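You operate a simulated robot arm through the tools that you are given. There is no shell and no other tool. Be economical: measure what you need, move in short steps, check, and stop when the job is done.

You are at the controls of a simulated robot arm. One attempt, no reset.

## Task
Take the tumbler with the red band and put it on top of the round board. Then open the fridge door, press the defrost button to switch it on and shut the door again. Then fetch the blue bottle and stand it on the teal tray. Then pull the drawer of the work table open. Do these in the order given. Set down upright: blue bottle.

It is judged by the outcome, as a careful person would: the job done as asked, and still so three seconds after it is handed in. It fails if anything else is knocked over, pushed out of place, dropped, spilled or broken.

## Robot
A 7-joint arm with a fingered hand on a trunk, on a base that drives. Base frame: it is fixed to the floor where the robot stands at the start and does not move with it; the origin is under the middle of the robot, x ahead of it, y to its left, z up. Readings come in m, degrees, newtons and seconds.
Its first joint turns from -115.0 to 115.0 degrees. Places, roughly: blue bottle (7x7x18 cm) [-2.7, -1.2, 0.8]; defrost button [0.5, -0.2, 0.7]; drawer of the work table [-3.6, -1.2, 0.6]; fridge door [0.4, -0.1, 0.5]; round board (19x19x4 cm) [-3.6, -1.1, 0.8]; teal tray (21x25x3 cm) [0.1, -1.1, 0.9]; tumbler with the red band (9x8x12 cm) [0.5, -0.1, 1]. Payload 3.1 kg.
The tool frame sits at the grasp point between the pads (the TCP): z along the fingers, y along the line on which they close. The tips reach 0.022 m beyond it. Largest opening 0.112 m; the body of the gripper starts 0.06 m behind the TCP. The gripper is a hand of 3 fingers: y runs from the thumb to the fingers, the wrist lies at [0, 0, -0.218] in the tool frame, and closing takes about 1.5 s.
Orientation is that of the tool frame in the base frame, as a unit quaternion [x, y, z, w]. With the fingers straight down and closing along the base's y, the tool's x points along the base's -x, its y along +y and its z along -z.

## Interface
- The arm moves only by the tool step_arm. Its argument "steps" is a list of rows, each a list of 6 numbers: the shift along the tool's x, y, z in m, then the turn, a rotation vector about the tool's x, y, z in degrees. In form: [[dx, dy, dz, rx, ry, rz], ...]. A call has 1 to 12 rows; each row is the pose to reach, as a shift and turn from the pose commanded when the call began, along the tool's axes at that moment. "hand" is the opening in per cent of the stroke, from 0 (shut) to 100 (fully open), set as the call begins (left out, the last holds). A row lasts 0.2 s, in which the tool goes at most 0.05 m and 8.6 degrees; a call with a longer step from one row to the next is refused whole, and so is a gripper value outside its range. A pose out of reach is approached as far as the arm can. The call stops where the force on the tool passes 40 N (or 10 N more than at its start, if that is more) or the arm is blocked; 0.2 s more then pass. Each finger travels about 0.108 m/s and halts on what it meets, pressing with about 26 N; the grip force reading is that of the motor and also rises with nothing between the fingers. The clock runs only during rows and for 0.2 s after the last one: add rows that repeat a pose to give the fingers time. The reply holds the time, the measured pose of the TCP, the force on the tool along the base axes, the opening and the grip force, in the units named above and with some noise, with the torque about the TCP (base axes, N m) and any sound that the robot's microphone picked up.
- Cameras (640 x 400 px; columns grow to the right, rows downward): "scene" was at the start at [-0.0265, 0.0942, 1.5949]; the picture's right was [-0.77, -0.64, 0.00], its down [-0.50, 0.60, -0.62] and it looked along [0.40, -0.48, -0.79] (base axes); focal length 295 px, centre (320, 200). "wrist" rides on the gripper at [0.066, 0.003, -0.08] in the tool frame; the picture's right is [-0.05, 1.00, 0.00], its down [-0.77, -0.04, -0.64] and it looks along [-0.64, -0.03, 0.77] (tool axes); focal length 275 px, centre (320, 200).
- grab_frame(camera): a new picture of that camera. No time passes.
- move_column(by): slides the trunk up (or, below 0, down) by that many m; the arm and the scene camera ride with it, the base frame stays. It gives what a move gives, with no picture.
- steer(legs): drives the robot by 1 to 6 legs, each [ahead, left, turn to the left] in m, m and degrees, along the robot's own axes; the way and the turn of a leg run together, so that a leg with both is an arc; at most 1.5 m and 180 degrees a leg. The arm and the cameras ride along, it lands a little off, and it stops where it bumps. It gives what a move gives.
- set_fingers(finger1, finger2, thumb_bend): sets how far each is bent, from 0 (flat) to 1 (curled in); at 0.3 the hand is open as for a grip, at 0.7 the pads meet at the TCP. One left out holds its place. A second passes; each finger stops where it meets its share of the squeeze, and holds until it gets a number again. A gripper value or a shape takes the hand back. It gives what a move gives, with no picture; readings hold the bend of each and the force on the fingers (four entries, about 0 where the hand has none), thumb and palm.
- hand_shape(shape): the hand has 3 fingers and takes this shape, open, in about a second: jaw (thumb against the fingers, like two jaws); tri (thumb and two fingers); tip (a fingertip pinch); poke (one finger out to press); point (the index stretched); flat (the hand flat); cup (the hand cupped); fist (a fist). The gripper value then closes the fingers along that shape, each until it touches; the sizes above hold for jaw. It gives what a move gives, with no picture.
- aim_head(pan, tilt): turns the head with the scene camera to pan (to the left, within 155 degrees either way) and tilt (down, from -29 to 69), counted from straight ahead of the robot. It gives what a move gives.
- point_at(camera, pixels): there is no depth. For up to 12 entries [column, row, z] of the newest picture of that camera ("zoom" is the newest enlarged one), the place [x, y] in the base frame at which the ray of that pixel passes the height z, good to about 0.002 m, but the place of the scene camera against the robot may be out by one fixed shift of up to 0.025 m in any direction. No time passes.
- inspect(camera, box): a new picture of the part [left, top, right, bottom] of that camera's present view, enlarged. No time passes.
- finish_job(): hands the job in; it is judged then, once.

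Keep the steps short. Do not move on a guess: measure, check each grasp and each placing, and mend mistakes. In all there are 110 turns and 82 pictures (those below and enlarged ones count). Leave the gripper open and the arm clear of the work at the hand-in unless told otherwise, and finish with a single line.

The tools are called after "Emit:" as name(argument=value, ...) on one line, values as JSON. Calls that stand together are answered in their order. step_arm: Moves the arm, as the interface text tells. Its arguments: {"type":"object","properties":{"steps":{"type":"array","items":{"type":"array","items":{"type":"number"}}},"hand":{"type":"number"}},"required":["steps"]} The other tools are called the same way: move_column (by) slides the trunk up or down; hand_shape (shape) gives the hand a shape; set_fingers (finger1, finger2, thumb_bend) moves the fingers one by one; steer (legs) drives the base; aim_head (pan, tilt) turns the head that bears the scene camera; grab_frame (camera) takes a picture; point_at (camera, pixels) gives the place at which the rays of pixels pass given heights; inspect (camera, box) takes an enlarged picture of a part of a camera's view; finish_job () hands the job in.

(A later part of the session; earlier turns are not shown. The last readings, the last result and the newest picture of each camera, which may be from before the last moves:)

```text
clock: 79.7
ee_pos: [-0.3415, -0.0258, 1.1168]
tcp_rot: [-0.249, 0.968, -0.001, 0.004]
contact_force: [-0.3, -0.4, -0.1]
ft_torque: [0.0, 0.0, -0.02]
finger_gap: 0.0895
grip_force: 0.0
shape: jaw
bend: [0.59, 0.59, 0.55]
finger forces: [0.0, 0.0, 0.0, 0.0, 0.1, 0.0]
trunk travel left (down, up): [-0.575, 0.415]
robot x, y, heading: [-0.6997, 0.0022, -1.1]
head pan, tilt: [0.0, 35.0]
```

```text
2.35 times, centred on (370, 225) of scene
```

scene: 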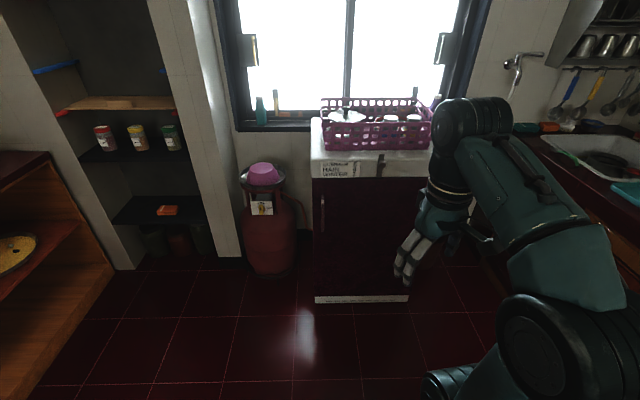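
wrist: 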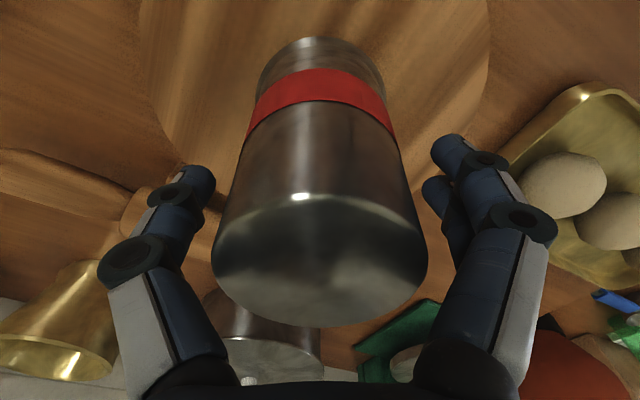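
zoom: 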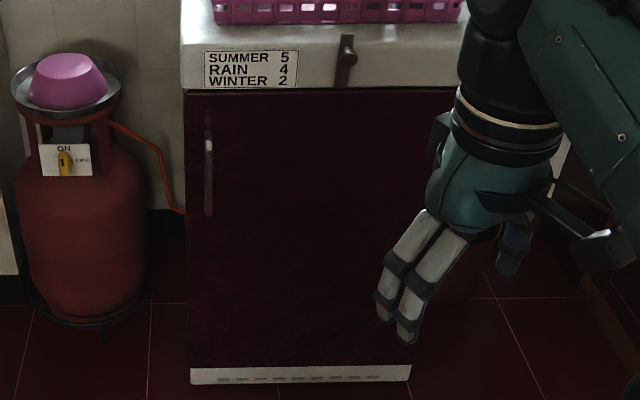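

There's a vertical handle at left (zoom 208,165) and some brown latch at zoom (346,62). I look at the latch and handle more closely.

Emit:
inspect(camera="scene", box=[360, 145, 400, 185])

Emit:
inspect(camera="scene", box=[305, 170, 365, 240])

Emit:
point_at(camera="scene", pixels=[[322, 188, 0.75], [322, 233, 0.55], [314, 302, 0.02], [409, 300, 0.02], [381, 160, 0.88], [381, 176, 0.84], [314, 180, 0.84]])

```text
10.00 times, centred on (380, 165) of scene
```

zoom: 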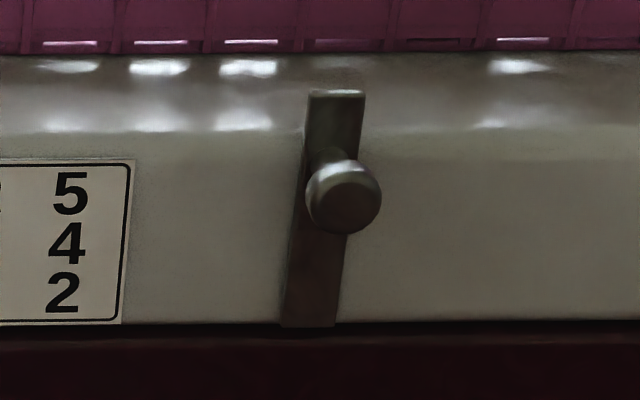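

```text
5.71 times, centred on (335, 205) of scene
```

zoom: 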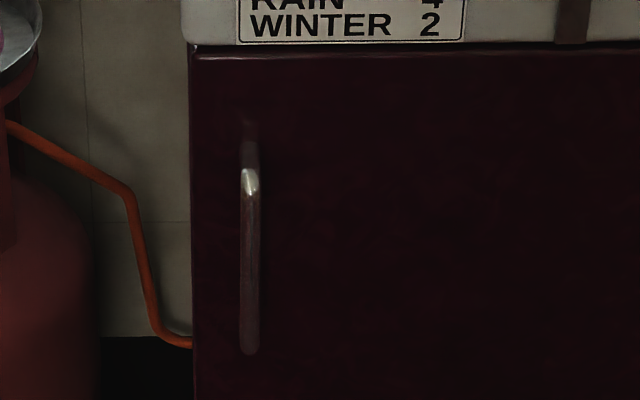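

```text
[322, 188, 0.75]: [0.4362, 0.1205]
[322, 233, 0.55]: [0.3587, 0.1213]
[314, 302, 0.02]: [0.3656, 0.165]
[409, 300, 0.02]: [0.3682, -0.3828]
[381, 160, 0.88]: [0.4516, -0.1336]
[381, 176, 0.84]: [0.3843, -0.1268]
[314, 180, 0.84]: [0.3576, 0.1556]
```

The handle bar is at left (y≈0.12, z 0.57–0.77), hinge right. The latch knob may be a bolt; I'll check closer with the wrist camera. First I turn the hand to yaw 0 and begin pitching it to point forward, away from the fridge.

Emit:
step_arm(hand=80, steps=[[-0.02, 0, 0, 0, 0, 7.2], [-0.04, 0, 0, 0, 0, 14.4], [-0.06, 0, 0, 0, 0, 21.6], [-0.08, 0, 0, 0, 0, 28.7], [-0.08, 0, 0, 0, 0, 28.7]])

Emit:
step_arm(steps=[[-0.01, 0, -0.01, 0, -8.2, 0], [-0.02, 0, -0.02, 0, -16.4, 0], [-0.03, 0, -0.03, 0, -24.6, 0], [-0.04, 0, -0.04, 0, -32.8, 0], [-0.05, 0, -0.05, 0, -41, 0], [-0.06, 0, -0.05, 0, -49.2, 0], [-0.07, 0, -0.05, 0, -57.4, 0], [-0.08, 0, -0.05, 0, -65.6, 0], [-0.09, 0, -0.05, 0, -73.8, 0], [-0.1, 0, -0.05, 0, -82, 0], [-0.1, 0, -0.05, 0, -90, 0], [-0.1, 0, -0.05, 0, -90, 0]])

```text
clock: 80.9
ee_pos: [-0.2698, 0.0131, 1.1175]
tcp_rot: [-0.001, 1.0, 0.0, 0.004]
contact_force: [-0.3, -0.6, -0.2]
ft_torque: [0.01, -0.01, 0.0]
finger_gap: 0.0894
grip_force: 0.1
shape: jaw
bend: [0.59, 0.59, 0.55]
finger forces: [0.0, 0.1, 0.0, 0.1, 0.0, 0.0]
trunk travel left (down, up): [-0.575, 0.415]
robot x, y, heading: [-0.7006, 0.001, -1.2]
head pan, tilt: [0.0, 35.0]
```

```text
clock: 83.5
ee_pos: [-0.1728, 0.0116, 1.1669]
tcp_rot: [-0.001, 0.704, 0.0, 0.71]
contact_force: [-0.2, 0.6, 0.6]
ft_torque: [0.0, 0.0, -0.01]
finger_gap: 0.0894
grip_force: 0.1
shape: jaw
bend: [0.59, 0.59, 0.55]
finger forces: [0.0, 0.0, 0.1, 0.0, 0.1, 0.1]
trunk travel left (down, up): [-0.575, 0.415]
robot x, y, heading: [-0.6979, 0.0041, -1.3]
head pan, tilt: [0.0, 35.0]
```

The hand now points at the fridge. I lower the trunk to bring it to handle height and look with both cameras.

Emit:
move_column(by=-0.45)

Emit:
steer(legs=[[0.1, 0.17, 1.2]])

Emit:
grab_frame(camera="wrist")

Emit:
grab_frame(camera="scene")

```text
refused: -0.45 is not a number from -0.4 to 0.4
```

```text
clock: 85.1
ee_pos: [-0.0695, 0.1926, 1.1674]
tcp_rot: [-0.008, 0.705, 0.007, 0.71]
contact_force: [0.1, -0.3, -0.1]
ft_torque: [0.04, 0.02, 0.01]
finger_gap: 0.0895
grip_force: 0.1
shape: jaw
bend: [0.59, 0.59, 0.55]
finger forces: [0.0, 0.1, 0.1, 0.0, 0.0, 0.1]
trunk travel left (down, up): [-0.575, 0.415]
robot x, y, heading: [-0.5972, 0.1715, -0.4]
head pan, tilt: [0.0, 35.0]
```

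```text
47 pictures are left
```

wrist: 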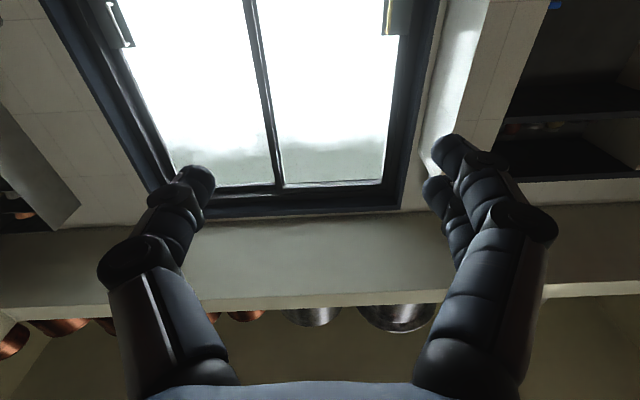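

```text
46 pictures are left
```

scene: 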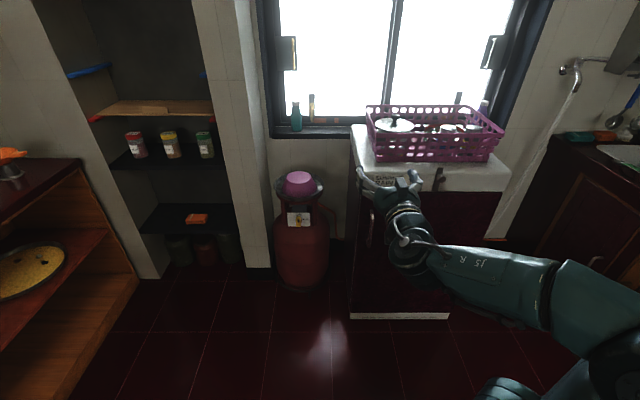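

The trunk takes at most 0.4 per call; lowering 0.4 and then 0.07, then pictures.

Emit:
move_column(by=-0.4)

Emit:
move_column(by=-0.08)

Emit:
grab_frame(camera="wrist")

Emit:
grab_frame(camera="scene")

```text
clock: 88.9
ee_pos: [-0.0689, 0.1918, 0.7683]
tcp_rot: [-0.008, 0.703, 0.008, 0.711]
contact_force: [0.1, -0.9, 1.3]
ft_torque: [-0.05, -0.01, -0.01]
finger_gap: 0.0897
grip_force: 0.1
shape: jaw
bend: [0.59, 0.59, 0.55]
finger forces: [0.0, 0.1, 0.1, 0.1, 0.0, 0.1]
trunk travel left (down, up): [-0.175, 0.815]
robot x, y, heading: [-0.5989, 0.1691, -0.1]
head pan, tilt: [0.0, 35.0]
```

```text
clock: 90.1
ee_pos: [-0.0697, 0.1926, 0.6865]
tcp_rot: [-0.008, 0.704, 0.007, 0.71]
contact_force: [-0.2, -0.2, -0.2]
ft_torque: [0.03, -0.01, -0.02]
finger_gap: 0.0894
grip_force: 0.1
shape: jaw
bend: [0.59, 0.59, 0.55]
finger forces: [0.0, 0.1, 0.0, 0.0, 0.0, 0.0]
trunk travel left (down, up): [-0.095, 0.895]
robot x, y, heading: [-0.5985, 0.1727, 0.0]
head pan, tilt: [0.0, 35.0]
```

```text
45 pictures are left
```

wrist: 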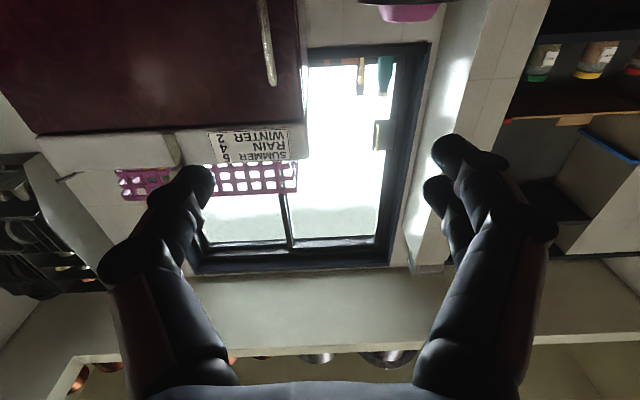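

```text
44 pictures are left
```

scene: 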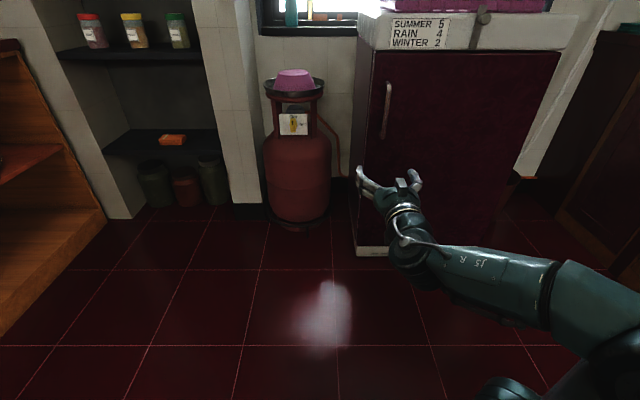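

Handle: wrist top end (271,83), scene top (390,84), bottom (383,137). I triangulate along several heights.

Emit:
point_at(camera="wrist", pixels=[[271, 82, 0.72], [271, 82, 0.74], [271, 82, 0.76], [271, 82, 0.78], [262, 5, 0.7], [302, 123, 0.84], [38, 135, 0.84], [172, 150, 0.86]])

Emit:
point_at(camera="scene", pixels=[[390, 84, 0.72], [390, 84, 0.74], [390, 84, 0.76], [390, 84, 0.78], [383, 137, 0.58], [373, 50, 0.84], [560, 52, 0.84], [356, 250, 0.05]])

Emit:
inspect(camera="scene", box=[350, 0, 570, 150])

```text
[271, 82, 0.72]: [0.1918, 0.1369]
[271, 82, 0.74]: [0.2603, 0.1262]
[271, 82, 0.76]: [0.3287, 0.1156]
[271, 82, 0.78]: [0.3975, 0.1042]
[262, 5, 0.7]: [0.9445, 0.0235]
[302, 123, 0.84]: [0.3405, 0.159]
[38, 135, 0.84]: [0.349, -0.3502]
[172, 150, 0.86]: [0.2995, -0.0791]
```

```text
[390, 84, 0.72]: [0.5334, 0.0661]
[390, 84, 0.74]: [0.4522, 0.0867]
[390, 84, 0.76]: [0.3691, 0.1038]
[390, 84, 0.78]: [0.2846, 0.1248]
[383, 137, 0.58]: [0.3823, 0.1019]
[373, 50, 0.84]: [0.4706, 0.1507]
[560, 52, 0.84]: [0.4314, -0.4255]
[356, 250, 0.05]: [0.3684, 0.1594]
```

```text
2.67 times, centred on (460, 75) of scene
```

zoom: 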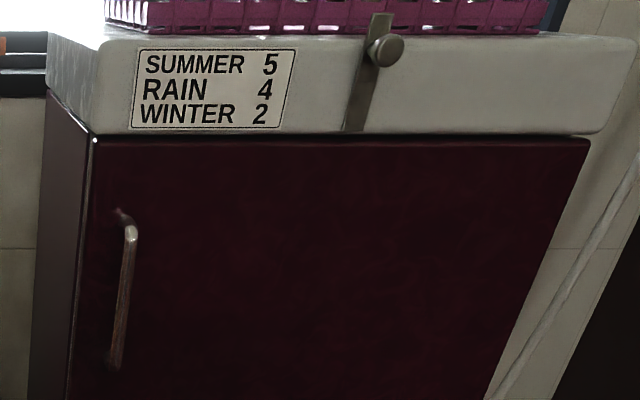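

Handle bar is about x 0.335, y 0.115, z 0.58–0.765. I drive 0.27 m ahead and line the hand up in y.

Emit:
steer(legs=[[0.27, 0, 0]])

Emit:
step_arm(hand=70, steps=[[0, -0.04, 0, 0, 0, 0], [0, -0.077, 0, 0, 0, 0], [0, -0.077, 0, 0, 0, 0]])

Emit:
grab_frame(camera="wrist")

```text
clock: 92.0
ee_pos: [0.1995, 0.194, 0.6871]
tcp_rot: [-0.008, 0.704, 0.007, 0.71]
contact_force: [0.1, 0.0, -1.1]
ft_torque: [0.01, 0.02, -0.04]
finger_gap: 0.0894
grip_force: 0.1
shape: jaw
bend: [0.59, 0.59, 0.55]
finger forces: [0.0, 0.1, 0.1, 0.0, 0.1, 0.1]
trunk travel left (down, up): [-0.095, 0.895]
robot x, y, heading: [-0.3241, 0.1675, 0.0]
head pan, tilt: [0.0, 35.0]
```

```text
clock: 92.8
ee_pos: [0.2021, 0.1162, 0.6877]
tcp_rot: [-0.008, 0.705, 0.007, 0.709]
contact_force: [-0.5, -0.4, -0.7]
ft_torque: [-0.02, -0.02, -0.01]
finger_gap: 0.0788
grip_force: 0.0
shape: jaw
bend: [0.67, 0.67, 0.64]
finger forces: [0.0, 0.1, 0.1, 0.0, 0.1, 0.0]
trunk travel left (down, up): [-0.095, 0.895]
robot x, y, heading: [-0.3285, 0.1656, -0.1]
head pan, tilt: [0.0, 35.0]
```

```text
42 pictures are left
```

wrist: 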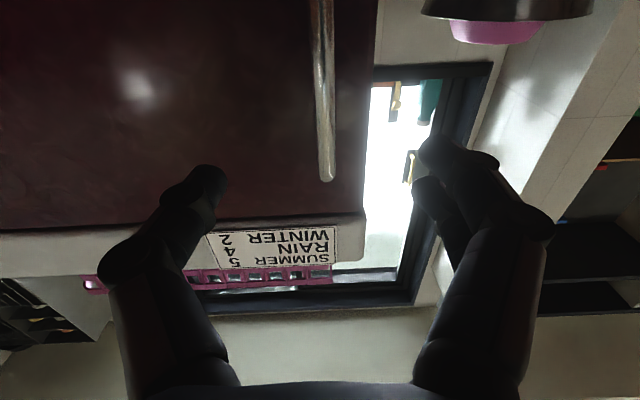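

The bar lies centred between the fingers (column ≈325), x≈0.315–0.33. I advance 0.115 m carefully.

Emit:
step_arm(steps=[[0, 0, 0.03, 0, 0, 0], [0, 0, 0.06, 0, 0, 0], [0, 0, 0.085, 0, 0, 0], [0, 0, 0.1, 0, 0, 0], [0, 0, 0.112, 0, 0, 0], [0, 0, 0.112, 0, 0, 0]])

Emit:
grab_frame(camera="wrist")

Emit:
inspect(camera="scene", box=[300, 60, 500, 200])

```text
clock: 94.2
ee_pos: [0.3137, 0.1183, 0.6862]
tcp_rot: [-0.008, 0.704, 0.008, 0.71]
contact_force: [0.4, 0.2, -0.5]
ft_torque: [0.01, 0.01, -0.01]
finger_gap: 0.0788
grip_force: 0.2
shape: jaw
bend: [0.67, 0.67, 0.64]
finger forces: [0.1, 0.0, 0.0, 0.0, 0.1, 0.0]
trunk travel left (down, up): [-0.095, 0.895]
robot x, y, heading: [-0.329, 0.1729, 0.0]
head pan, tilt: [0.0, 35.0]
```

```text
41 pictures are left
```

wrist: 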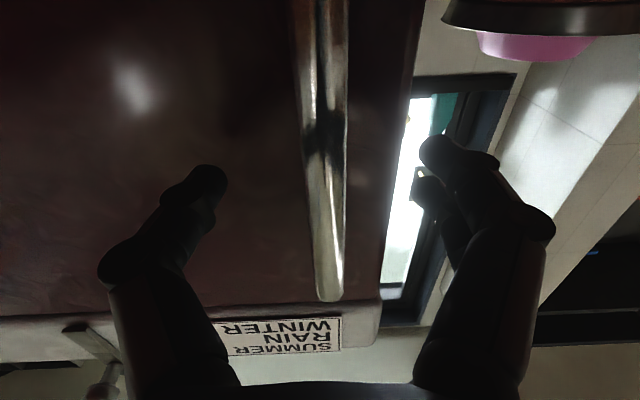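

```text
2.86 times, centred on (400, 130) of scene
```

zoom: 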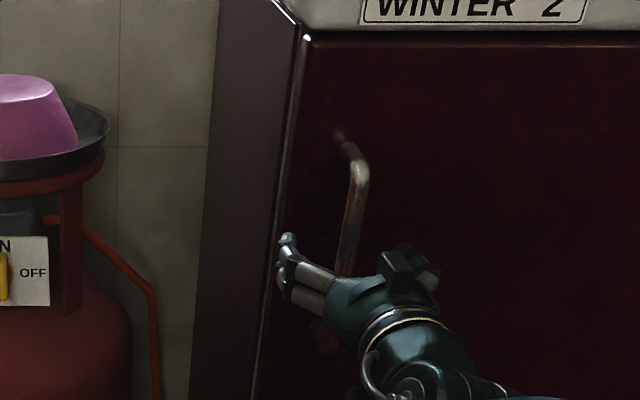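

Bar is at x≈0.315, right at the TCP. I advance 6 mm more and close on it.

Emit:
step_arm(hand=0, steps=[[0, 0, 0.006, 0, 0, 0], [0, 0, 0.006, 0, 0, 0], [0, 0, 0.006, 0, 0, 0], [0, 0, 0.006, 0, 0, 0], [0, 0, 0.006, 0, 0, 0], [0, 0, 0.006, 0, 0, 0], [0, 0, 0.006, 0, 0, 0], [0, 0, 0.006, 0, 0, 0]])

```text
clock: 96.0
ee_pos: [0.3183, 0.1181, 0.6873]
tcp_rot: [-0.009, 0.704, 0.008, 0.71]
contact_force: [2.8, -1.7, 1.0]
ft_torque: [-0.01, -0.04, 0.01]
finger_gap: 0.0
grip_force: 25.8
shape: jaw
bend: [0.66, 0.67, 0.73]
finger forces: [2.8, 1.7, 0.0, 0.1, 23.2, 0.1]
trunk travel left (down, up): [-0.095, 0.895]
robot x, y, heading: [-0.3269, 0.1731, 0.1]
head pan, tilt: [0.0, 35.0]
```

Grip reads 0 gap though the thumb presses with 23 N; I look.

Emit:
grab_frame(camera="wrist")

```text
39 pictures are left
```

wrist: 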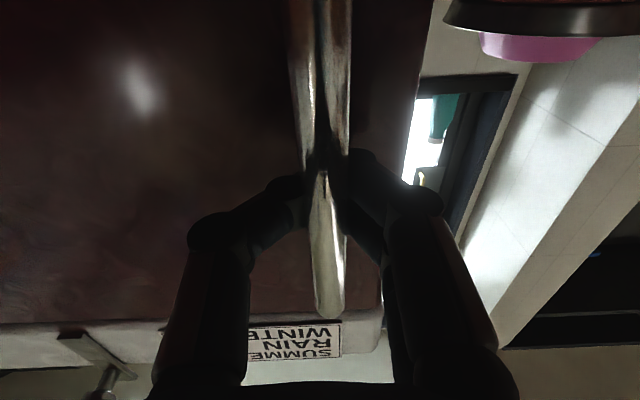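

The fingers ring the bar. I pull gently along the door's arc (hinge near (0.365,-0.36)), first about 6°.

Emit:
step_arm(steps=[[0, -0.001, -0.008, -1, 0, 0], [0, -0.002, -0.0166, -2, 0, 0], [0, -0.003, -0.025, -3, 0, 0], [0, -0.0046, -0.0331, -4, 0, 0], [0, -0.006, -0.041, -5, 0, 0], [0, -0.0078, -0.0494, -6, 0, 0]])

Emit:
inspect(camera="scene", box=[300, 0, 600, 200])

```text
clock: 97.4
ee_pos: [0.2749, 0.1161, 0.6863]
tcp_rot: [-0.034, 0.701, 0.036, 0.711]
contact_force: [4.6, -28.3, 15.3]
ft_torque: [-0.14, 0.01, 0.04]
finger_gap: 0.0001
grip_force: 26.1
shape: jaw
bend: [0.67, 0.68, 0.73]
finger forces: [0.3, 0.1, 0.1, 0.1, 21.5, 0.1]
out of reach, approached as far as the arm can: row 5, 6
trunk travel left (down, up): [-0.095, 0.895]
robot x, y, heading: [-0.3265, 0.1699, -0.1]
head pan, tilt: [0.0, 35.0]
```

```text
2.00 times, centred on (450, 100) of scene
```

zoom: 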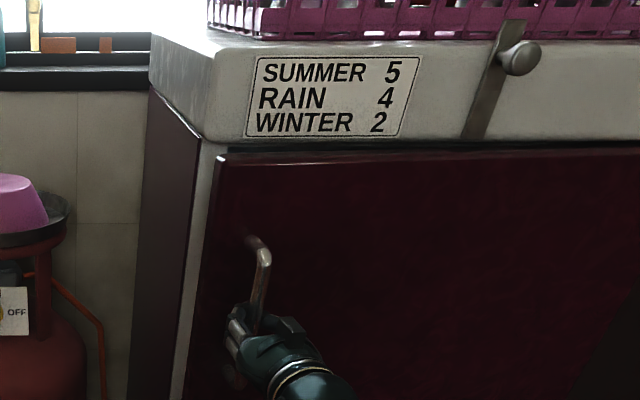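

The door is opening freely (latch doesn't hold it). There is a side force of -28 N and the arm is folded to its limit, so I ease the hand toward -y and will pull further using the base, turning about the hinge.

Emit:
step_arm(steps=[[0, -0.005, 0, 0, 0, 0], [0, -0.008, 0, 0, 0, 0]])

```text
clock: 98.0
ee_pos: [0.2749, 0.1171, 0.6845]
tcp_rot: [-0.033, 0.701, 0.036, 0.711]
contact_force: [7.1, -32.2, 19.5]
ft_torque: [-0.21, 0.0, 0.12]
finger_gap: 0.0
grip_force: 26.5
shape: jaw
bend: [0.67, 0.68, 0.72]
finger forces: [0.1, 0.0, 0.1, 0.0, 26.1, 0.0]
out of reach, approached as far as the arm can: row 1, 2
trunk travel left (down, up): [-0.095, 0.895]
robot x, y, heading: [-0.3295, 0.1665, 0.0]
head pan, tilt: [0.0, 35.0]
```

The arm is at its limit here. I open the hand, back the base off 0.15 m, and will re-grip with the arm more extended.

Emit:
step_arm(hand=70, steps=[[0, 0, 0, 0, 0, 0], [0, 0, 0, 0, 0, 0], [0, 0, 0, 0, 0, 0], [0, 0, 0, 0, 0, 0], [0, 0, 0, 0, 0, 0]])

Emit:
steer(legs=[[-0.15, 0, 0]])

Emit:
grab_frame(camera="wrist")

```text
clock: 99.2
ee_pos: [0.2758, 0.1246, 0.6827]
tcp_rot: [-0.038, 0.704, 0.038, 0.708]
contact_force: [0.5, 0.3, 0.4]
ft_torque: [0.03, 0.02, -0.01]
finger_gap: 0.0783
grip_force: 0.1
shape: jaw
bend: [0.67, 0.67, 0.64]
finger forces: [0.0, 0.0, 0.0, 0.0, 0.0, 0.0]
trunk travel left (down, up): [-0.095, 0.895]
robot x, y, heading: [-0.3252, 0.1695, -0.2]
head pan, tilt: [0.0, 35.0]
```

```text
clock: 100.5
ee_pos: [0.125, 0.1229, 0.683]
tcp_rot: [-0.038, 0.704, 0.037, 0.708]
contact_force: [-1.0, 0.9, 0.3]
ft_torque: [-0.03, -0.01, -0.02]
finger_gap: 0.0779
grip_force: 0.0
shape: jaw
bend: [0.67, 0.67, 0.64]
finger forces: [0.0, 0.0, 0.0, 0.0, 0.0, 0.1]
trunk travel left (down, up): [-0.095, 0.895]
robot x, y, heading: [-0.4751, 0.1698, -0.0]
head pan, tilt: [0.0, 35.0]
```

```text
37 pictures are left
```

wrist: 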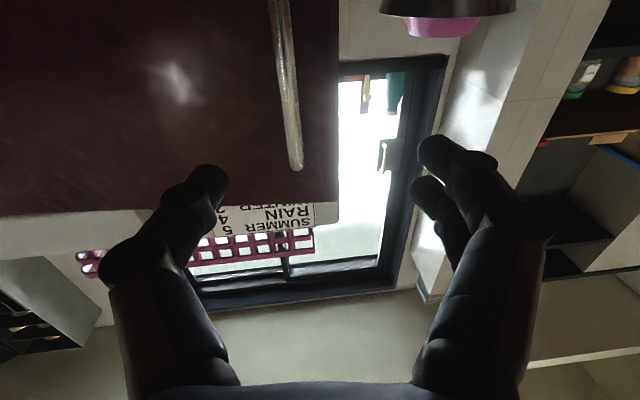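

Door remains ajar; handle top now at wrist (297,165). Measuring it at z 0.755.

Emit:
point_at(camera="wrist", pixels=[[297, 165, 0.755], [282, 60, 0.7], [338, 207, 0.84]])

```text
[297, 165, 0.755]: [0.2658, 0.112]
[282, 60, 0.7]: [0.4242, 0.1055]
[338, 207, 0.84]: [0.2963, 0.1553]
```

Handle at about (0.272,0.112). I extend to it and close.

Emit:
step_arm(steps=[[0, -0.02, 0.03, 0, 0, 0], [0, -0.0266, 0.06, 0, 0, 0], [0, -0.0266, 0.09, 0, 0, 0], [0, -0.0266, 0.12, 0, 0, 0], [0, -0.0266, 0.14, 0, 0, 0], [0, -0.0266, 0.15, 0, 0, 0], [0, -0.0266, 0.15, 0, 0, 0]])

Emit:
step_arm(hand=0, steps=[[0, 0, 0, 0, 0, 0], [0, 0, 0, 0, 0, 0], [0, 0, 0, 0, 0, 0], [0, 0, 0, 0, 0, 0], [0, 0, 0, 0, 0, 0], [0, 0, 0, 0, 0, 0], [0, 0, 0, 0, 0, 0]])

```text
clock: 102.2
ee_pos: [0.2776, 0.1134, 0.6823]
tcp_rot: [-0.038, 0.704, 0.038, 0.708]
contact_force: [-0.6, -0.4, -0.1]
ft_torque: [0.07, 0.01, 0.02]
finger_gap: 0.0782
grip_force: 0.0
shape: jaw
bend: [0.67, 0.67, 0.64]
finger forces: [0.0, 0.0, 0.0, 0.0, 0.1, 0.0]
out of reach, approached as far as the arm can: row 1
trunk travel left (down, up): [-0.095, 0.895]
robot x, y, heading: [-0.477, 0.169, 0.2]
head pan, tilt: [0.0, 35.0]
```

```text
clock: 103.8
ee_pos: [0.2782, 0.1117, 0.6837]
tcp_rot: [-0.038, 0.703, 0.037, 0.709]
contact_force: [-0.6, -0.1, 0.4]
ft_torque: [0.02, -0.02, 0.03]
finger_gap: 0.0
grip_force: 26.2
shape: jaw
bend: [0.68, 0.68, 0.75]
finger forces: [0.0, 0.0, 0.1, 0.0, 0.1, 0.0]
trunk travel left (down, up): [-0.095, 0.895]
robot x, y, heading: [-0.4794, 0.1744, -0.1]
head pan, tilt: [0.0, 35.0]
```

Forces are zero with the fingers shut — I look whether the bar is inside or missed.

Emit:
grab_frame(camera="wrist")

```text
36 pictures are left
```

wrist: 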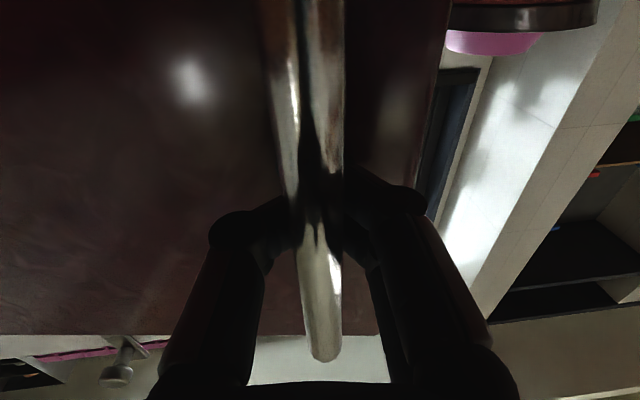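

The fingertips meet behind the bar: it is caged — a good hook. I swing the base about the hinge by 10° and check the force.

Emit:
steer(legs=[[-0.093, -0.147, 10]])

```text
clock: 105.2
ee_pos: [0.1964, 0.0917, 0.6831]
tcp_rot: [-0.1, 0.698, 0.1, 0.702]
contact_force: [2.1, -1.1, 0.4]
ft_torque: [-0.02, -0.01, 0.06]
finger_gap: 0.0
grip_force: 26.3
shape: jaw
bend: [0.68, 0.68, 0.75]
finger forces: [0.0, 0.1, 0.1, 0.0, 2.3, 0.0]
trunk travel left (down, up): [-0.095, 0.895]
robot x, y, heading: [-0.558, 0.0166, 10.1]
head pan, tilt: [0.0, 35.0]
```

Smooth with low force. Another 15° the same way.

Emit:
steer(legs=[[-0.14, -0.22, 15]])

Emit:
grab_frame(camera="scene")

```text
clock: 107.1
ee_pos: [0.0854, 0.0291, 0.6837]
tcp_rot: [-0.189, 0.679, 0.189, 0.684]
contact_force: [1.1, -0.2, -0.3]
ft_torque: [0.03, -0.02, 0.04]
finger_gap: 0.0
grip_force: 26.4
shape: jaw
bend: [0.68, 0.68, 0.75]
finger forces: [0.1, 0.0, 0.0, 0.0, 1.2, 0.1]
trunk travel left (down, up): [-0.095, 0.895]
robot x, y, heading: [-0.6203, -0.2403, 24.9]
head pan, tilt: [0.0, 35.0]
```

```text
35 pictures are left
```

scene: 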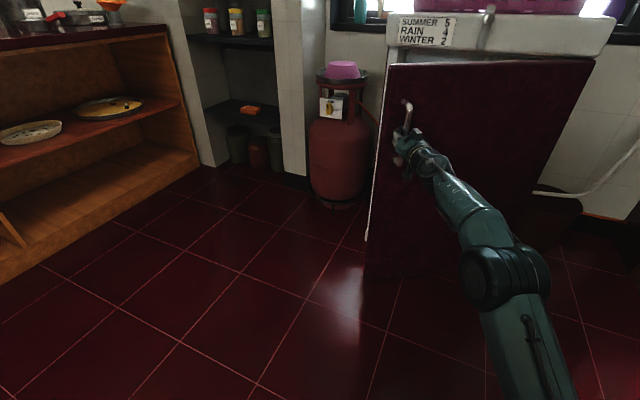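

Door is about 30° open. I go on pulling, now translating the base so the hand pivots on the bar (keeps the base off the counter).

Emit:
steer(legs=[[-0.0985, -0.027, 0], [-0.0955, -0.054, 0]])

Emit:
grab_frame(camera="scene")

```text
clock: 109.0
ee_pos: [-0.0529, -0.131, 0.6826]
tcp_rot: [-0.185, 0.68, 0.188, 0.685]
contact_force: [34.1, -16.7, 4.9]
ft_torque: [-0.02, 0.03, 1.31]
finger_gap: 0.0
grip_force: 25.7
shape: jaw
bend: [0.68, 0.68, 0.84]
finger forces: [0.0, 0.0, 0.0, 0.0, 92.7, 0.0]
trunk travel left (down, up): [-0.095, 0.895]
robot x, y, heading: [-0.7637, -0.3919, 24.8]
head pan, tilt: [0.0, 35.0]
```

```text
34 pictures are left
```

scene: 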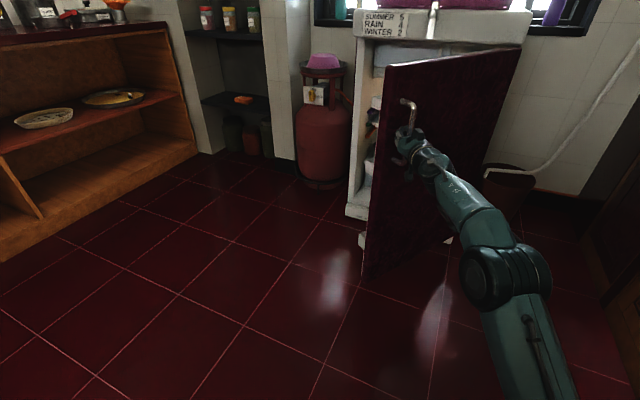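

Door about 50° open; the thumb is now jammed against the bar, so I open the hand and back off.

Emit:
step_arm(hand=75, steps=[[0, 0, 0, 0, 0, 0], [0, 0, 0, 0, 0, 0], [0, 0, 0, 0, 0, 0], [0, 0, 0, 0, 0, 0], [0, 0, 0, 0, 0, 0], [0, 0, 0, 0, 0, 0]])

Emit:
steer(legs=[[-0.2, 0, 0]])

Emit:
grab_frame(camera="scene")

```text
clock: 110.5
ee_pos: [-0.054, -0.1296, 0.684]
tcp_rot: [-0.185, 0.679, 0.186, 0.686]
contact_force: [0.2, 0.3, -0.1]
ft_torque: [-0.03, 0.0, 0.0]
finger_gap: 0.0837
grip_force: 0.1
shape: jaw
bend: [0.64, 0.64, 0.6]
finger forces: [0.0, 0.0, 0.0, 0.0, 0.1, 0.0]
trunk travel left (down, up): [-0.095, 0.895]
robot x, y, heading: [-0.7627, -0.3907, 25.1]
head pan, tilt: [0.0, 35.0]
```

```text
clock: 112.0
ee_pos: [-0.2357, -0.2144, 0.6845]
tcp_rot: [-0.186, 0.678, 0.187, 0.686]
contact_force: [0.9, 0.2, 0.6]
ft_torque: [-0.01, -0.01, 0.0]
finger_gap: 0.0836
grip_force: 0.0
shape: jaw
bend: [0.64, 0.64, 0.6]
finger forces: [0.0, 0.1, 0.0, 0.0, 0.0, 0.0]
trunk travel left (down, up): [-0.095, 0.895]
robot x, y, heading: [-0.9438, -0.4764, 25.0]
head pan, tilt: [0.0, 35.0]
```

```text
33 pictures are left
```

scene: 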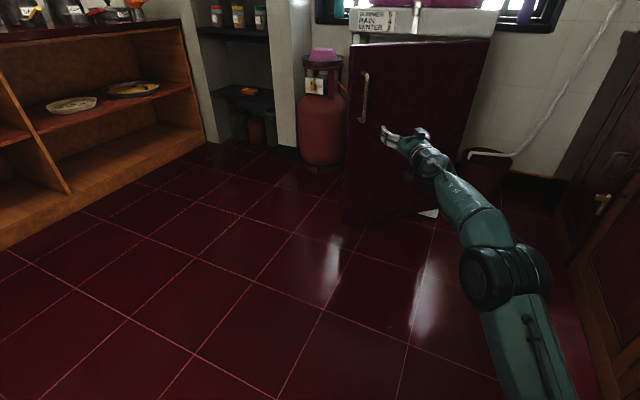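

Now I go round to the left side: turn to heading 0 and strafe left, then look into the fridge.

Emit:
steer(legs=[[0, 0, -25], [0, 0.8, 0]])

Emit:
aim_head(pan=-15, tilt=15)

Emit:
grab_frame(camera="scene")

```text
clock: 117.6
ee_pos: [-0.1934, 0.2652, 0.6833]
tcp_rot: [-0.037, 0.703, 0.036, 0.71]
contact_force: [0.4, 0.3, 0.1]
ft_torque: [-0.06, -0.03, -0.01]
finger_gap: 0.0838
grip_force: 0.1
shape: jaw
bend: [0.64, 0.64, 0.6]
finger forces: [0.0, 0.0, 0.0, 0.0, 0.1, 0.0]
trunk travel left (down, up): [-0.095, 0.895]
robot x, y, heading: [-0.9527, 0.3247, 0.5]
head pan, tilt: [0.0, 35.0]
```

```text
clock: 118.4
ee_pos: [-0.1939, 0.2647, 0.6849]
tcp_rot: [-0.037, 0.703, 0.036, 0.71]
contact_force: [0.6, -0.5, -0.1]
ft_torque: [-0.03, 0.0, 0.0]
finger_gap: 0.084
grip_force: 0.0
shape: jaw
bend: [0.64, 0.64, 0.6]
finger forces: [0.1, 0.0, 0.0, 0.0, 0.0, 0.0]
trunk travel left (down, up): [-0.095, 0.895]
robot x, y, heading: [-0.9476, 0.3216, 0.3]
head pan, tilt: [-15.0, 15.0]
```

```text
32 pictures are left
```

scene: 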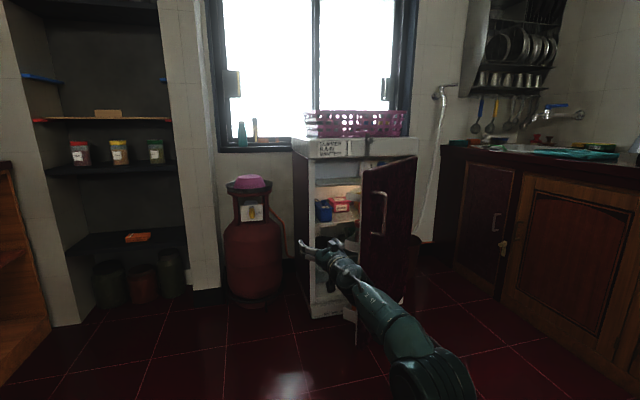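

The interior shows, with a lit freezer zone. I enlarge it.

Emit:
inspect(camera="scene", box=[290, 130, 430, 260])

```text
3.08 times, centred on (360, 195) of scene
```

zoom: 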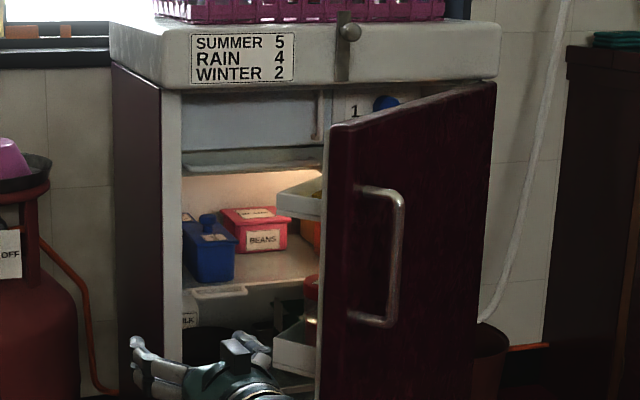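

There's a blue button with a "1" label at zoom (387,103), partly hidden by the door. I measure the door's free edge and the button ray.

Emit:
point_at(camera="scene", pixels=[[363.5, 171, 0.83], [416, 157, 0.83], [382, 163.5, 0.78], [382, 163.5, 0.76], [382, 163.5, 0.74], [362, 191, 0.7], [362, 191, 0.74]])

```text
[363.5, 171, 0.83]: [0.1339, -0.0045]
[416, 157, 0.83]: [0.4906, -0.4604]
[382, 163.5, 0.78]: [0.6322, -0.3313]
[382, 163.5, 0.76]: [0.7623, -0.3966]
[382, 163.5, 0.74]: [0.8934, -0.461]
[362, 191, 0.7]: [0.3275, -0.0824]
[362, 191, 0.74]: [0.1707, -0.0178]
```

The door's free edge is near (0.04,0.03), about 40° open. I shut the fingers, raise to z≈0.8 (above the door's inner shelf), enter beside the edge and sweep the door further open by strafing right.

Emit:
step_arm(hand=0, steps=[[0, 0, 0, 0, 0, 0], [0, 0, 0, 0, 0, 0], [0, 0, 0, 0, 0, 0], [0, 0, 0, 0, 0, 0], [0, 0, 0, 0, 0, 0]])

Emit:
move_column(by=0.11)

Emit:
steer(legs=[[0.31, -0.1, 0]])

Emit:
grab_frame(camera="scene")

```text
clock: 119.6
ee_pos: [-0.1931, 0.2651, 0.684]
tcp_rot: [-0.037, 0.703, 0.036, 0.71]
contact_force: [0.5, 0.0, 0.1]
ft_torque: [-0.01, 0.0, -0.02]
finger_gap: 0.0001
grip_force: 25.8
shape: jaw
bend: [0.67, 0.67, 0.75]
finger forces: [0.1, 0.0, 0.0, 0.1, 0.1, 0.0]
trunk travel left (down, up): [-0.095, 0.895]
robot x, y, heading: [-0.95, 0.3218, -0.1]
head pan, tilt: [-15.0, 15.0]
```

```text
clock: 121.1
ee_pos: [-0.1933, 0.265, 0.7932]
tcp_rot: [-0.036, 0.703, 0.035, 0.71]
contact_force: [0.2, 0.9, 0.0]
ft_torque: [-0.03, -0.02, 0.04]
finger_gap: 0.0
grip_force: 25.9
shape: jaw
bend: [0.67, 0.67, 0.75]
finger forces: [0.1, 0.0, 0.1, 0.1, 0.0, 0.0]
trunk travel left (down, up): [-0.205, 0.785]
robot x, y, heading: [-0.9482, 0.3261, 0.7]
head pan, tilt: [-15.0, 15.0]
```

```text
clock: 123.2
ee_pos: [0.1126, 0.169, 0.7945]
tcp_rot: [-0.037, 0.703, 0.037, 0.709]
contact_force: [0.4, 0.0, -0.7]
ft_torque: [-0.01, 0.0, -0.01]
finger_gap: 0.0
grip_force: 26.6
shape: jaw
bend: [0.67, 0.67, 0.75]
finger forces: [0.0, 0.0, 0.0, 0.1, 0.0, 0.0]
trunk travel left (down, up): [-0.205, 0.785]
robot x, y, heading: [-0.6436, 0.2274, 0.3]
head pan, tilt: [-15.0, 15.0]
```

```text
30 pictures are left
```

scene: 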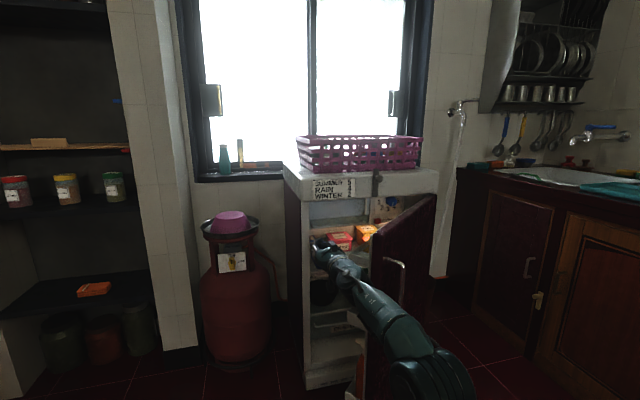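

I check closely what sits on the door's inner side next to the hand.

Emit:
inspect(camera="scene", box=[290, 160, 450, 280])

```text
3.33 times, centred on (370, 220) of scene
```

zoom: 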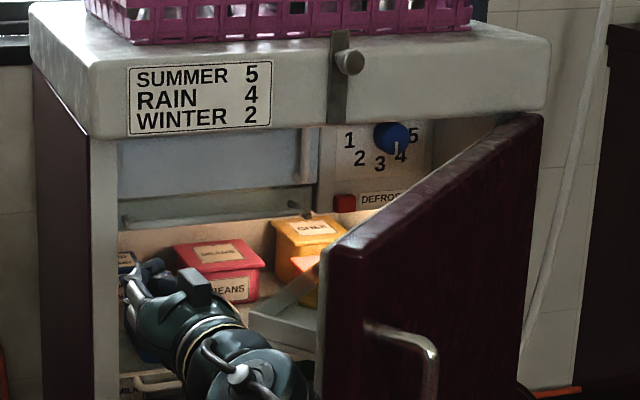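

Good catch: the blue thing is the thermostat dial; the defrost button is the red square at zoom (345,202) with the DEFROST label. The door's tray holds boxes, so I'll push only at the door's free edge, following its arc with the fingertips just inside the edge.

Emit:
move_column(by=0.02)

Emit:
steer(legs=[[-0.035, -0.08, 0], [-0.134, -0.135, 0]])

Emit:
inspect(camera="scene", box=[290, 140, 490, 300])

```text
clock: 123.9
ee_pos: [0.1118, 0.1685, 0.8133]
tcp_rot: [-0.038, 0.702, 0.037, 0.71]
contact_force: [-0.1, 0.5, 0.6]
ft_torque: [0.05, -0.04, -0.01]
finger_gap: 0.0001
grip_force: 26.6
shape: jaw
bend: [0.67, 0.67, 0.75]
finger forces: [0.0, 0.1, 0.0, 0.0, 0.1, 0.0]
trunk travel left (down, up): [-0.225, 0.765]
robot x, y, heading: [-0.6394, 0.2255, 0.5]
head pan, tilt: [-15.0, 15.0]
```

```text
clock: 126.1
ee_pos: [-0.0549, -0.0455, 0.8145]
tcp_rot: [-0.039, 0.703, 0.038, 0.709]
contact_force: [-0.7, -0.2, 0.1]
ft_torque: [0.01, 0.02, 0.01]
finger_gap: 0.0
grip_force: 26.6
shape: jaw
bend: [0.67, 0.67, 0.75]
finger forces: [0.0, 0.0, 0.1, 0.0, 0.1, 0.0]
trunk travel left (down, up): [-0.225, 0.765]
robot x, y, heading: [-0.8095, 0.0121, 0.7]
head pan, tilt: [-15.0, 15.0]
```

```text
2.50 times, centred on (390, 220) of scene
```

zoom: 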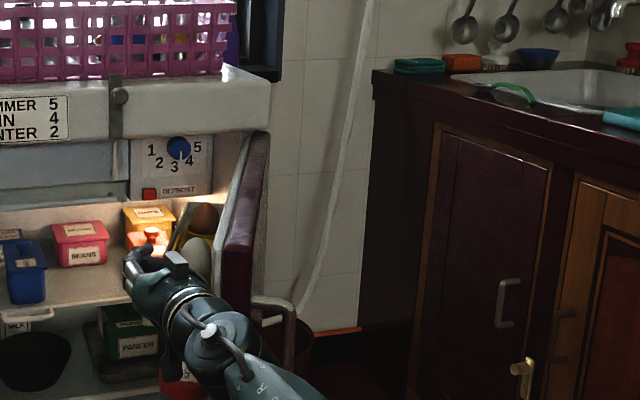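

The door swung well open. I measure its tip (zoom (232,243)), hinge, and the red button (zoom (149,194)).

Emit:
point_at(camera="zoom", pixels=[[234, 240, 0.83], [265, 135, 0.83], [149, 194, 0.72], [149, 194, 0.7], [149, 194, 0.74], [200, 245, 0.76], [205, 205, 0.76]])

```text
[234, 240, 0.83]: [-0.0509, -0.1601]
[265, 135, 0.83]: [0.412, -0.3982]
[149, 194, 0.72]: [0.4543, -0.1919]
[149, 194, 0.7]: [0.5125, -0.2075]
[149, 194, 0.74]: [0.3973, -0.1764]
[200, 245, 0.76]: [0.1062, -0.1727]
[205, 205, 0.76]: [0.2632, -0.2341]
```

Door is at about 62°. I need some 85°, so I continue sweeping at the edge in small legs.

Emit:
steer(legs=[[-0.02, -0.06, 0], [-0.025, -0.09, 0], [-0.02, -0.08, 0]])

Emit:
inspect(camera="scene", box=[240, 120, 440, 280])

```text
clock: 128.5
ee_pos: [-0.1173, -0.2781, 0.8139]
tcp_rot: [-0.038, 0.703, 0.037, 0.71]
contact_force: [1.1, -0.1, 0.0]
ft_torque: [0.01, -0.02, 0.02]
finger_gap: 0.0001
grip_force: 25.9
shape: jaw
bend: [0.67, 0.67, 0.75]
finger forces: [0.0, 0.0, 0.0, 0.0, 0.0, 0.1]
trunk travel left (down, up): [-0.225, 0.765]
robot x, y, heading: [-0.8729, -0.2218, 0.5]
head pan, tilt: [-15.0, 15.0]
```

```text
2.50 times, centred on (340, 200) of scene
```

zoom: 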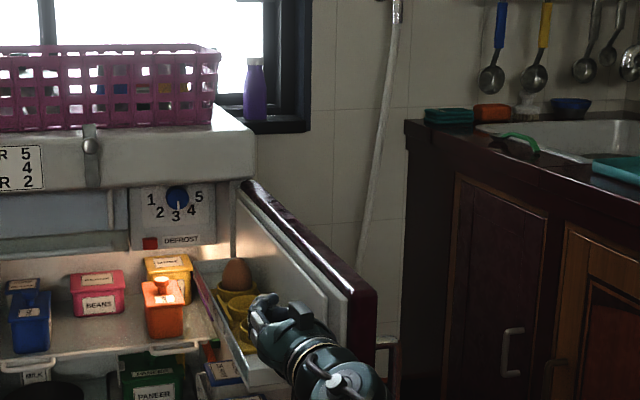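

The door is about 85° open, with eggs in its tray – must stay clear. I measure the red button at zoom (150,243) and the door tray's inner edge, from this new position.

Emit:
point_at(camera="zoom", pixels=[[150, 243, 0.74], [150, 243, 0.72], [150, 243, 0.7], [240, 262, 0.8], [265, 375, 0.7], [205, 290, 0.7], [245, 188, 0.83], [352, 292, 0.83], [165, 280, 0.72]])

Emit:
steer(legs=[[-0.12, 0, 0], [0, 0.35, 0]])

```text
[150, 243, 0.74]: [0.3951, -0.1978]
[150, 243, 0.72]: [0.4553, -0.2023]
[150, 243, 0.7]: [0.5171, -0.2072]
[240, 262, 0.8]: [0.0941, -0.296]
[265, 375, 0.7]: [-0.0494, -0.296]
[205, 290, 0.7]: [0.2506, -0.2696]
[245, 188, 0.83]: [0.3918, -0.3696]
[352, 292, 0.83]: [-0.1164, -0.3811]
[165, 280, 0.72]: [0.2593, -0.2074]
```

```text
clock: 131.6
ee_pos: [-0.241, 0.0734, 0.8146]
tcp_rot: [-0.04, 0.703, 0.039, 0.709]
contact_force: [-0.4, -0.5, 0.3]
ft_torque: [-0.02, 0.01, -0.02]
finger_gap: 0.0001
grip_force: 26.0
shape: jaw
bend: [0.67, 0.67, 0.75]
finger forces: [0.0, 0.1, 0.1, 0.0, 0.0, 0.0]
trunk travel left (down, up): [-0.225, 0.765]
robot x, y, heading: [-0.9956, 0.1268, 0.8]
head pan, tilt: [-15.0, 15.0]
```

Triangulated: button ≈ (0.50,-0.19,0.70), with a box knob just below it in front. I take the poke shape, pitch the hand 20° down so the camera stays above the boxes, and look.

Emit:
hand_shape(shape="poke")

Emit:
step_arm(steps=[[0, 0, 0, 0, 7, 0], [0, 0, 0, 0, 14, 0], [0, 0, 0, 0, 20, 0], [0, 0, 0, 0, 20, 0]])

Emit:
steer(legs=[[0, 0.05, -26], [0.35, 0, 0]])

Emit:
grab_frame(camera="wrist")

```text
clock: 132.5
ee_pos: [-0.2415, 0.0731, 0.8143]
tcp_rot: [-0.038, 0.703, 0.038, 0.709]
contact_force: [-0.4, -0.7, 0.1]
ft_torque: [-0.03, -0.01, -0.01]
finger_gap: 0.0
grip_force: 0.0
shape: poke
bend: [1.0, 1.0, 1.0]
finger forces: [0.1, 0.0, 0.1, 0.1, 0.1, 0.0]
trunk travel left (down, up): [-0.225, 0.765]
robot x, y, heading: [-0.9983, 0.1288, 0.7]
head pan, tilt: [-15.0, 15.0]
```

```text
clock: 133.5
ee_pos: [-0.2424, 0.0744, 0.8132]
tcp_rot: [-0.045, 0.816, 0.03, 0.576]
contact_force: [-0.6, -0.5, 0.6]
ft_torque: [-0.02, 0.02, 0.06]
finger_gap: 0.0
grip_force: 0.1
shape: poke
bend: [1.0, 1.0, 1.0]
finger forces: [0.0, 0.1, 0.1, 0.0, 0.0, 0.0]
trunk travel left (down, up): [-0.225, 0.765]
robot x, y, heading: [-0.996, 0.1265, 0.7]
head pan, tilt: [-15.0, 15.0]
```

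```text
clock: 137.1
ee_pos: [-0.0195, -0.3566, 0.8137]
tcp_rot: [0.141, 0.804, -0.1, 0.569]
contact_force: [-0.1, -0.5, 1.3]
ft_torque: [0.02, 0.01, 0.02]
finger_gap: 0.0001
grip_force: 0.1
shape: poke
bend: [1.0, 1.0, 1.0]
finger forces: [0.1, 0.0, 0.0, 0.1, 0.0, 0.1]
trunk travel left (down, up): [-0.225, 0.765]
robot x, y, heading: [-0.6685, 0.0254, -25.5]
head pan, tilt: [-15.0, 15.0]
```

```text
26 pictures are left
```

wrist: 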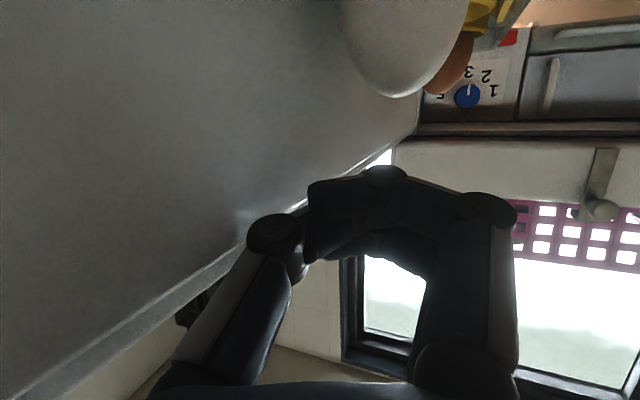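

I misjudged the turn: the hand is near the egg tray by the door (no contact). I back straight out, shift left, then come in with 10 cm to spare. Poke curled everything, so I'll stretch one finger explicitly.

Emit:
steer(legs=[[-0.35, 0, 0], [0, 0.367, 0]])

Emit:
set_fingers(finger1=0.3, finger2=1, thumb_bend=1)

Emit:
grab_frame(camera="wrist")

```text
clock: 141.3
ee_pos: [-0.1742, 0.1261, 0.8141]
tcp_rot: [0.14, 0.804, -0.1, 0.569]
contact_force: [0.0, 0.4, 1.1]
ft_torque: [0.01, -0.01, 0.01]
finger_gap: 0.0001
grip_force: 0.1
shape: poke
bend: [1.0, 1.0, 1.0]
finger forces: [0.0, 0.1, 0.1, 0.0, 0.0, 0.0]
trunk travel left (down, up): [-0.225, 0.765]
robot x, y, heading: [-0.8292, 0.5109, -25.4]
head pan, tilt: [-15.0, 15.0]
```

```text
clock: 142.3
ee_pos: [-0.1732, 0.126, 0.814]
tcp_rot: [0.14, 0.804, -0.1, 0.569]
contact_force: [0.0, -0.1, 0.7]
ft_torque: [0.02, -0.01, -0.02]
finger_gap: 0.0148
grip_force: 0.0
shape: fingers
bend: [0.74, 0.96, 0.91]
finger forces: [0.0, 0.0, 0.0, 0.1, 0.0, 0.0]
trunk travel left (down, up): [-0.225, 0.765]
robot x, y, heading: [-0.8264, 0.5109, -25.4]
head pan, tilt: [-15.0, 15.0]
```

```text
25 pictures are left
```

wrist: 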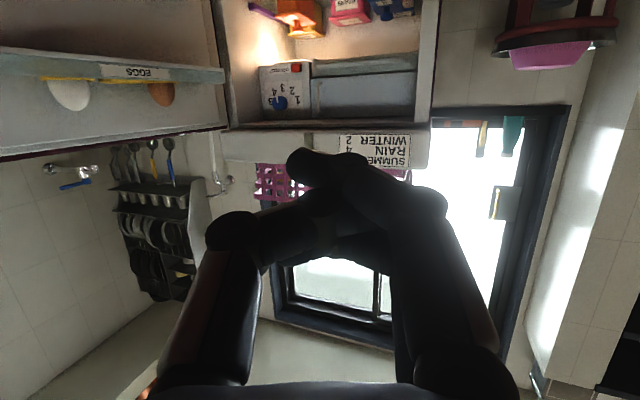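

The finger moves slowly and oddly; the plain closed jaw has a known tip (22 mm past TCP), so I use that to press. I measure the red button at wrist (297,67).

Emit:
hand_shape(shape="jaw")

Emit:
step_arm(hand=0, steps=[[0, 0, 0, 0, 0, 0], [0, 0, 0, 0, 0, 0], [0, 0, 0, 0, 0, 0], [0, 0, 0, 0, 0, 0], [0, 0, 0, 0, 0, 0], [0, 0, 0, 0, 0, 0], [0, 0, 0, 0, 0, 0]])

Emit:
point_at(camera="wrist", pixels=[[297, 67, 0.68], [297, 67, 0.7], [297, 67, 0.72], [297, 67, 0.74], [288, 10, 0.7], [288, 32, 0.66], [168, 78, 0.75], [315, 75, 0.7]])

```text
clock: 143.2
ee_pos: [-0.1743, 0.1267, 0.8138]
tcp_rot: [0.141, 0.804, -0.101, 0.569]
contact_force: [-0.2, -0.7, 0.7]
ft_torque: [-0.01, -0.01, -0.02]
finger_gap: 0.1118
grip_force: 0.1
shape: jaw
bend: [0.3, 0.3, 0.3]
finger forces: [0.0, 0.0, 0.0, 0.0, 0.0, 0.0]
trunk travel left (down, up): [-0.225, 0.765]
robot x, y, heading: [-0.826, 0.5061, -25.4]
head pan, tilt: [-15.0, 15.0]
```

```text
clock: 144.8
ee_pos: [-0.1734, 0.1268, 0.8141]
tcp_rot: [0.14, 0.804, -0.1, 0.569]
contact_force: [-0.2, 0.5, 0.5]
ft_torque: [0.03, -0.01, 0.02]
finger_gap: 0.0001
grip_force: 25.8
shape: jaw
bend: [0.67, 0.67, 0.75]
finger forces: [0.1, 0.0, 0.0, 0.0, 0.1, 0.0]
trunk travel left (down, up): [-0.225, 0.765]
robot x, y, heading: [-0.8288, 0.5053, -25.4]
head pan, tilt: [-15.0, 15.0]
```

```text
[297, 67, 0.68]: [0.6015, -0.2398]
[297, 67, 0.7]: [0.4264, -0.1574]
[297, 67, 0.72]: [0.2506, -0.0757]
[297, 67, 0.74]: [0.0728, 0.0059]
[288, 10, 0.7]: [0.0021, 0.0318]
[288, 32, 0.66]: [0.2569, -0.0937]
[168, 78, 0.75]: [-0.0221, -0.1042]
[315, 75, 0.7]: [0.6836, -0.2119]
```

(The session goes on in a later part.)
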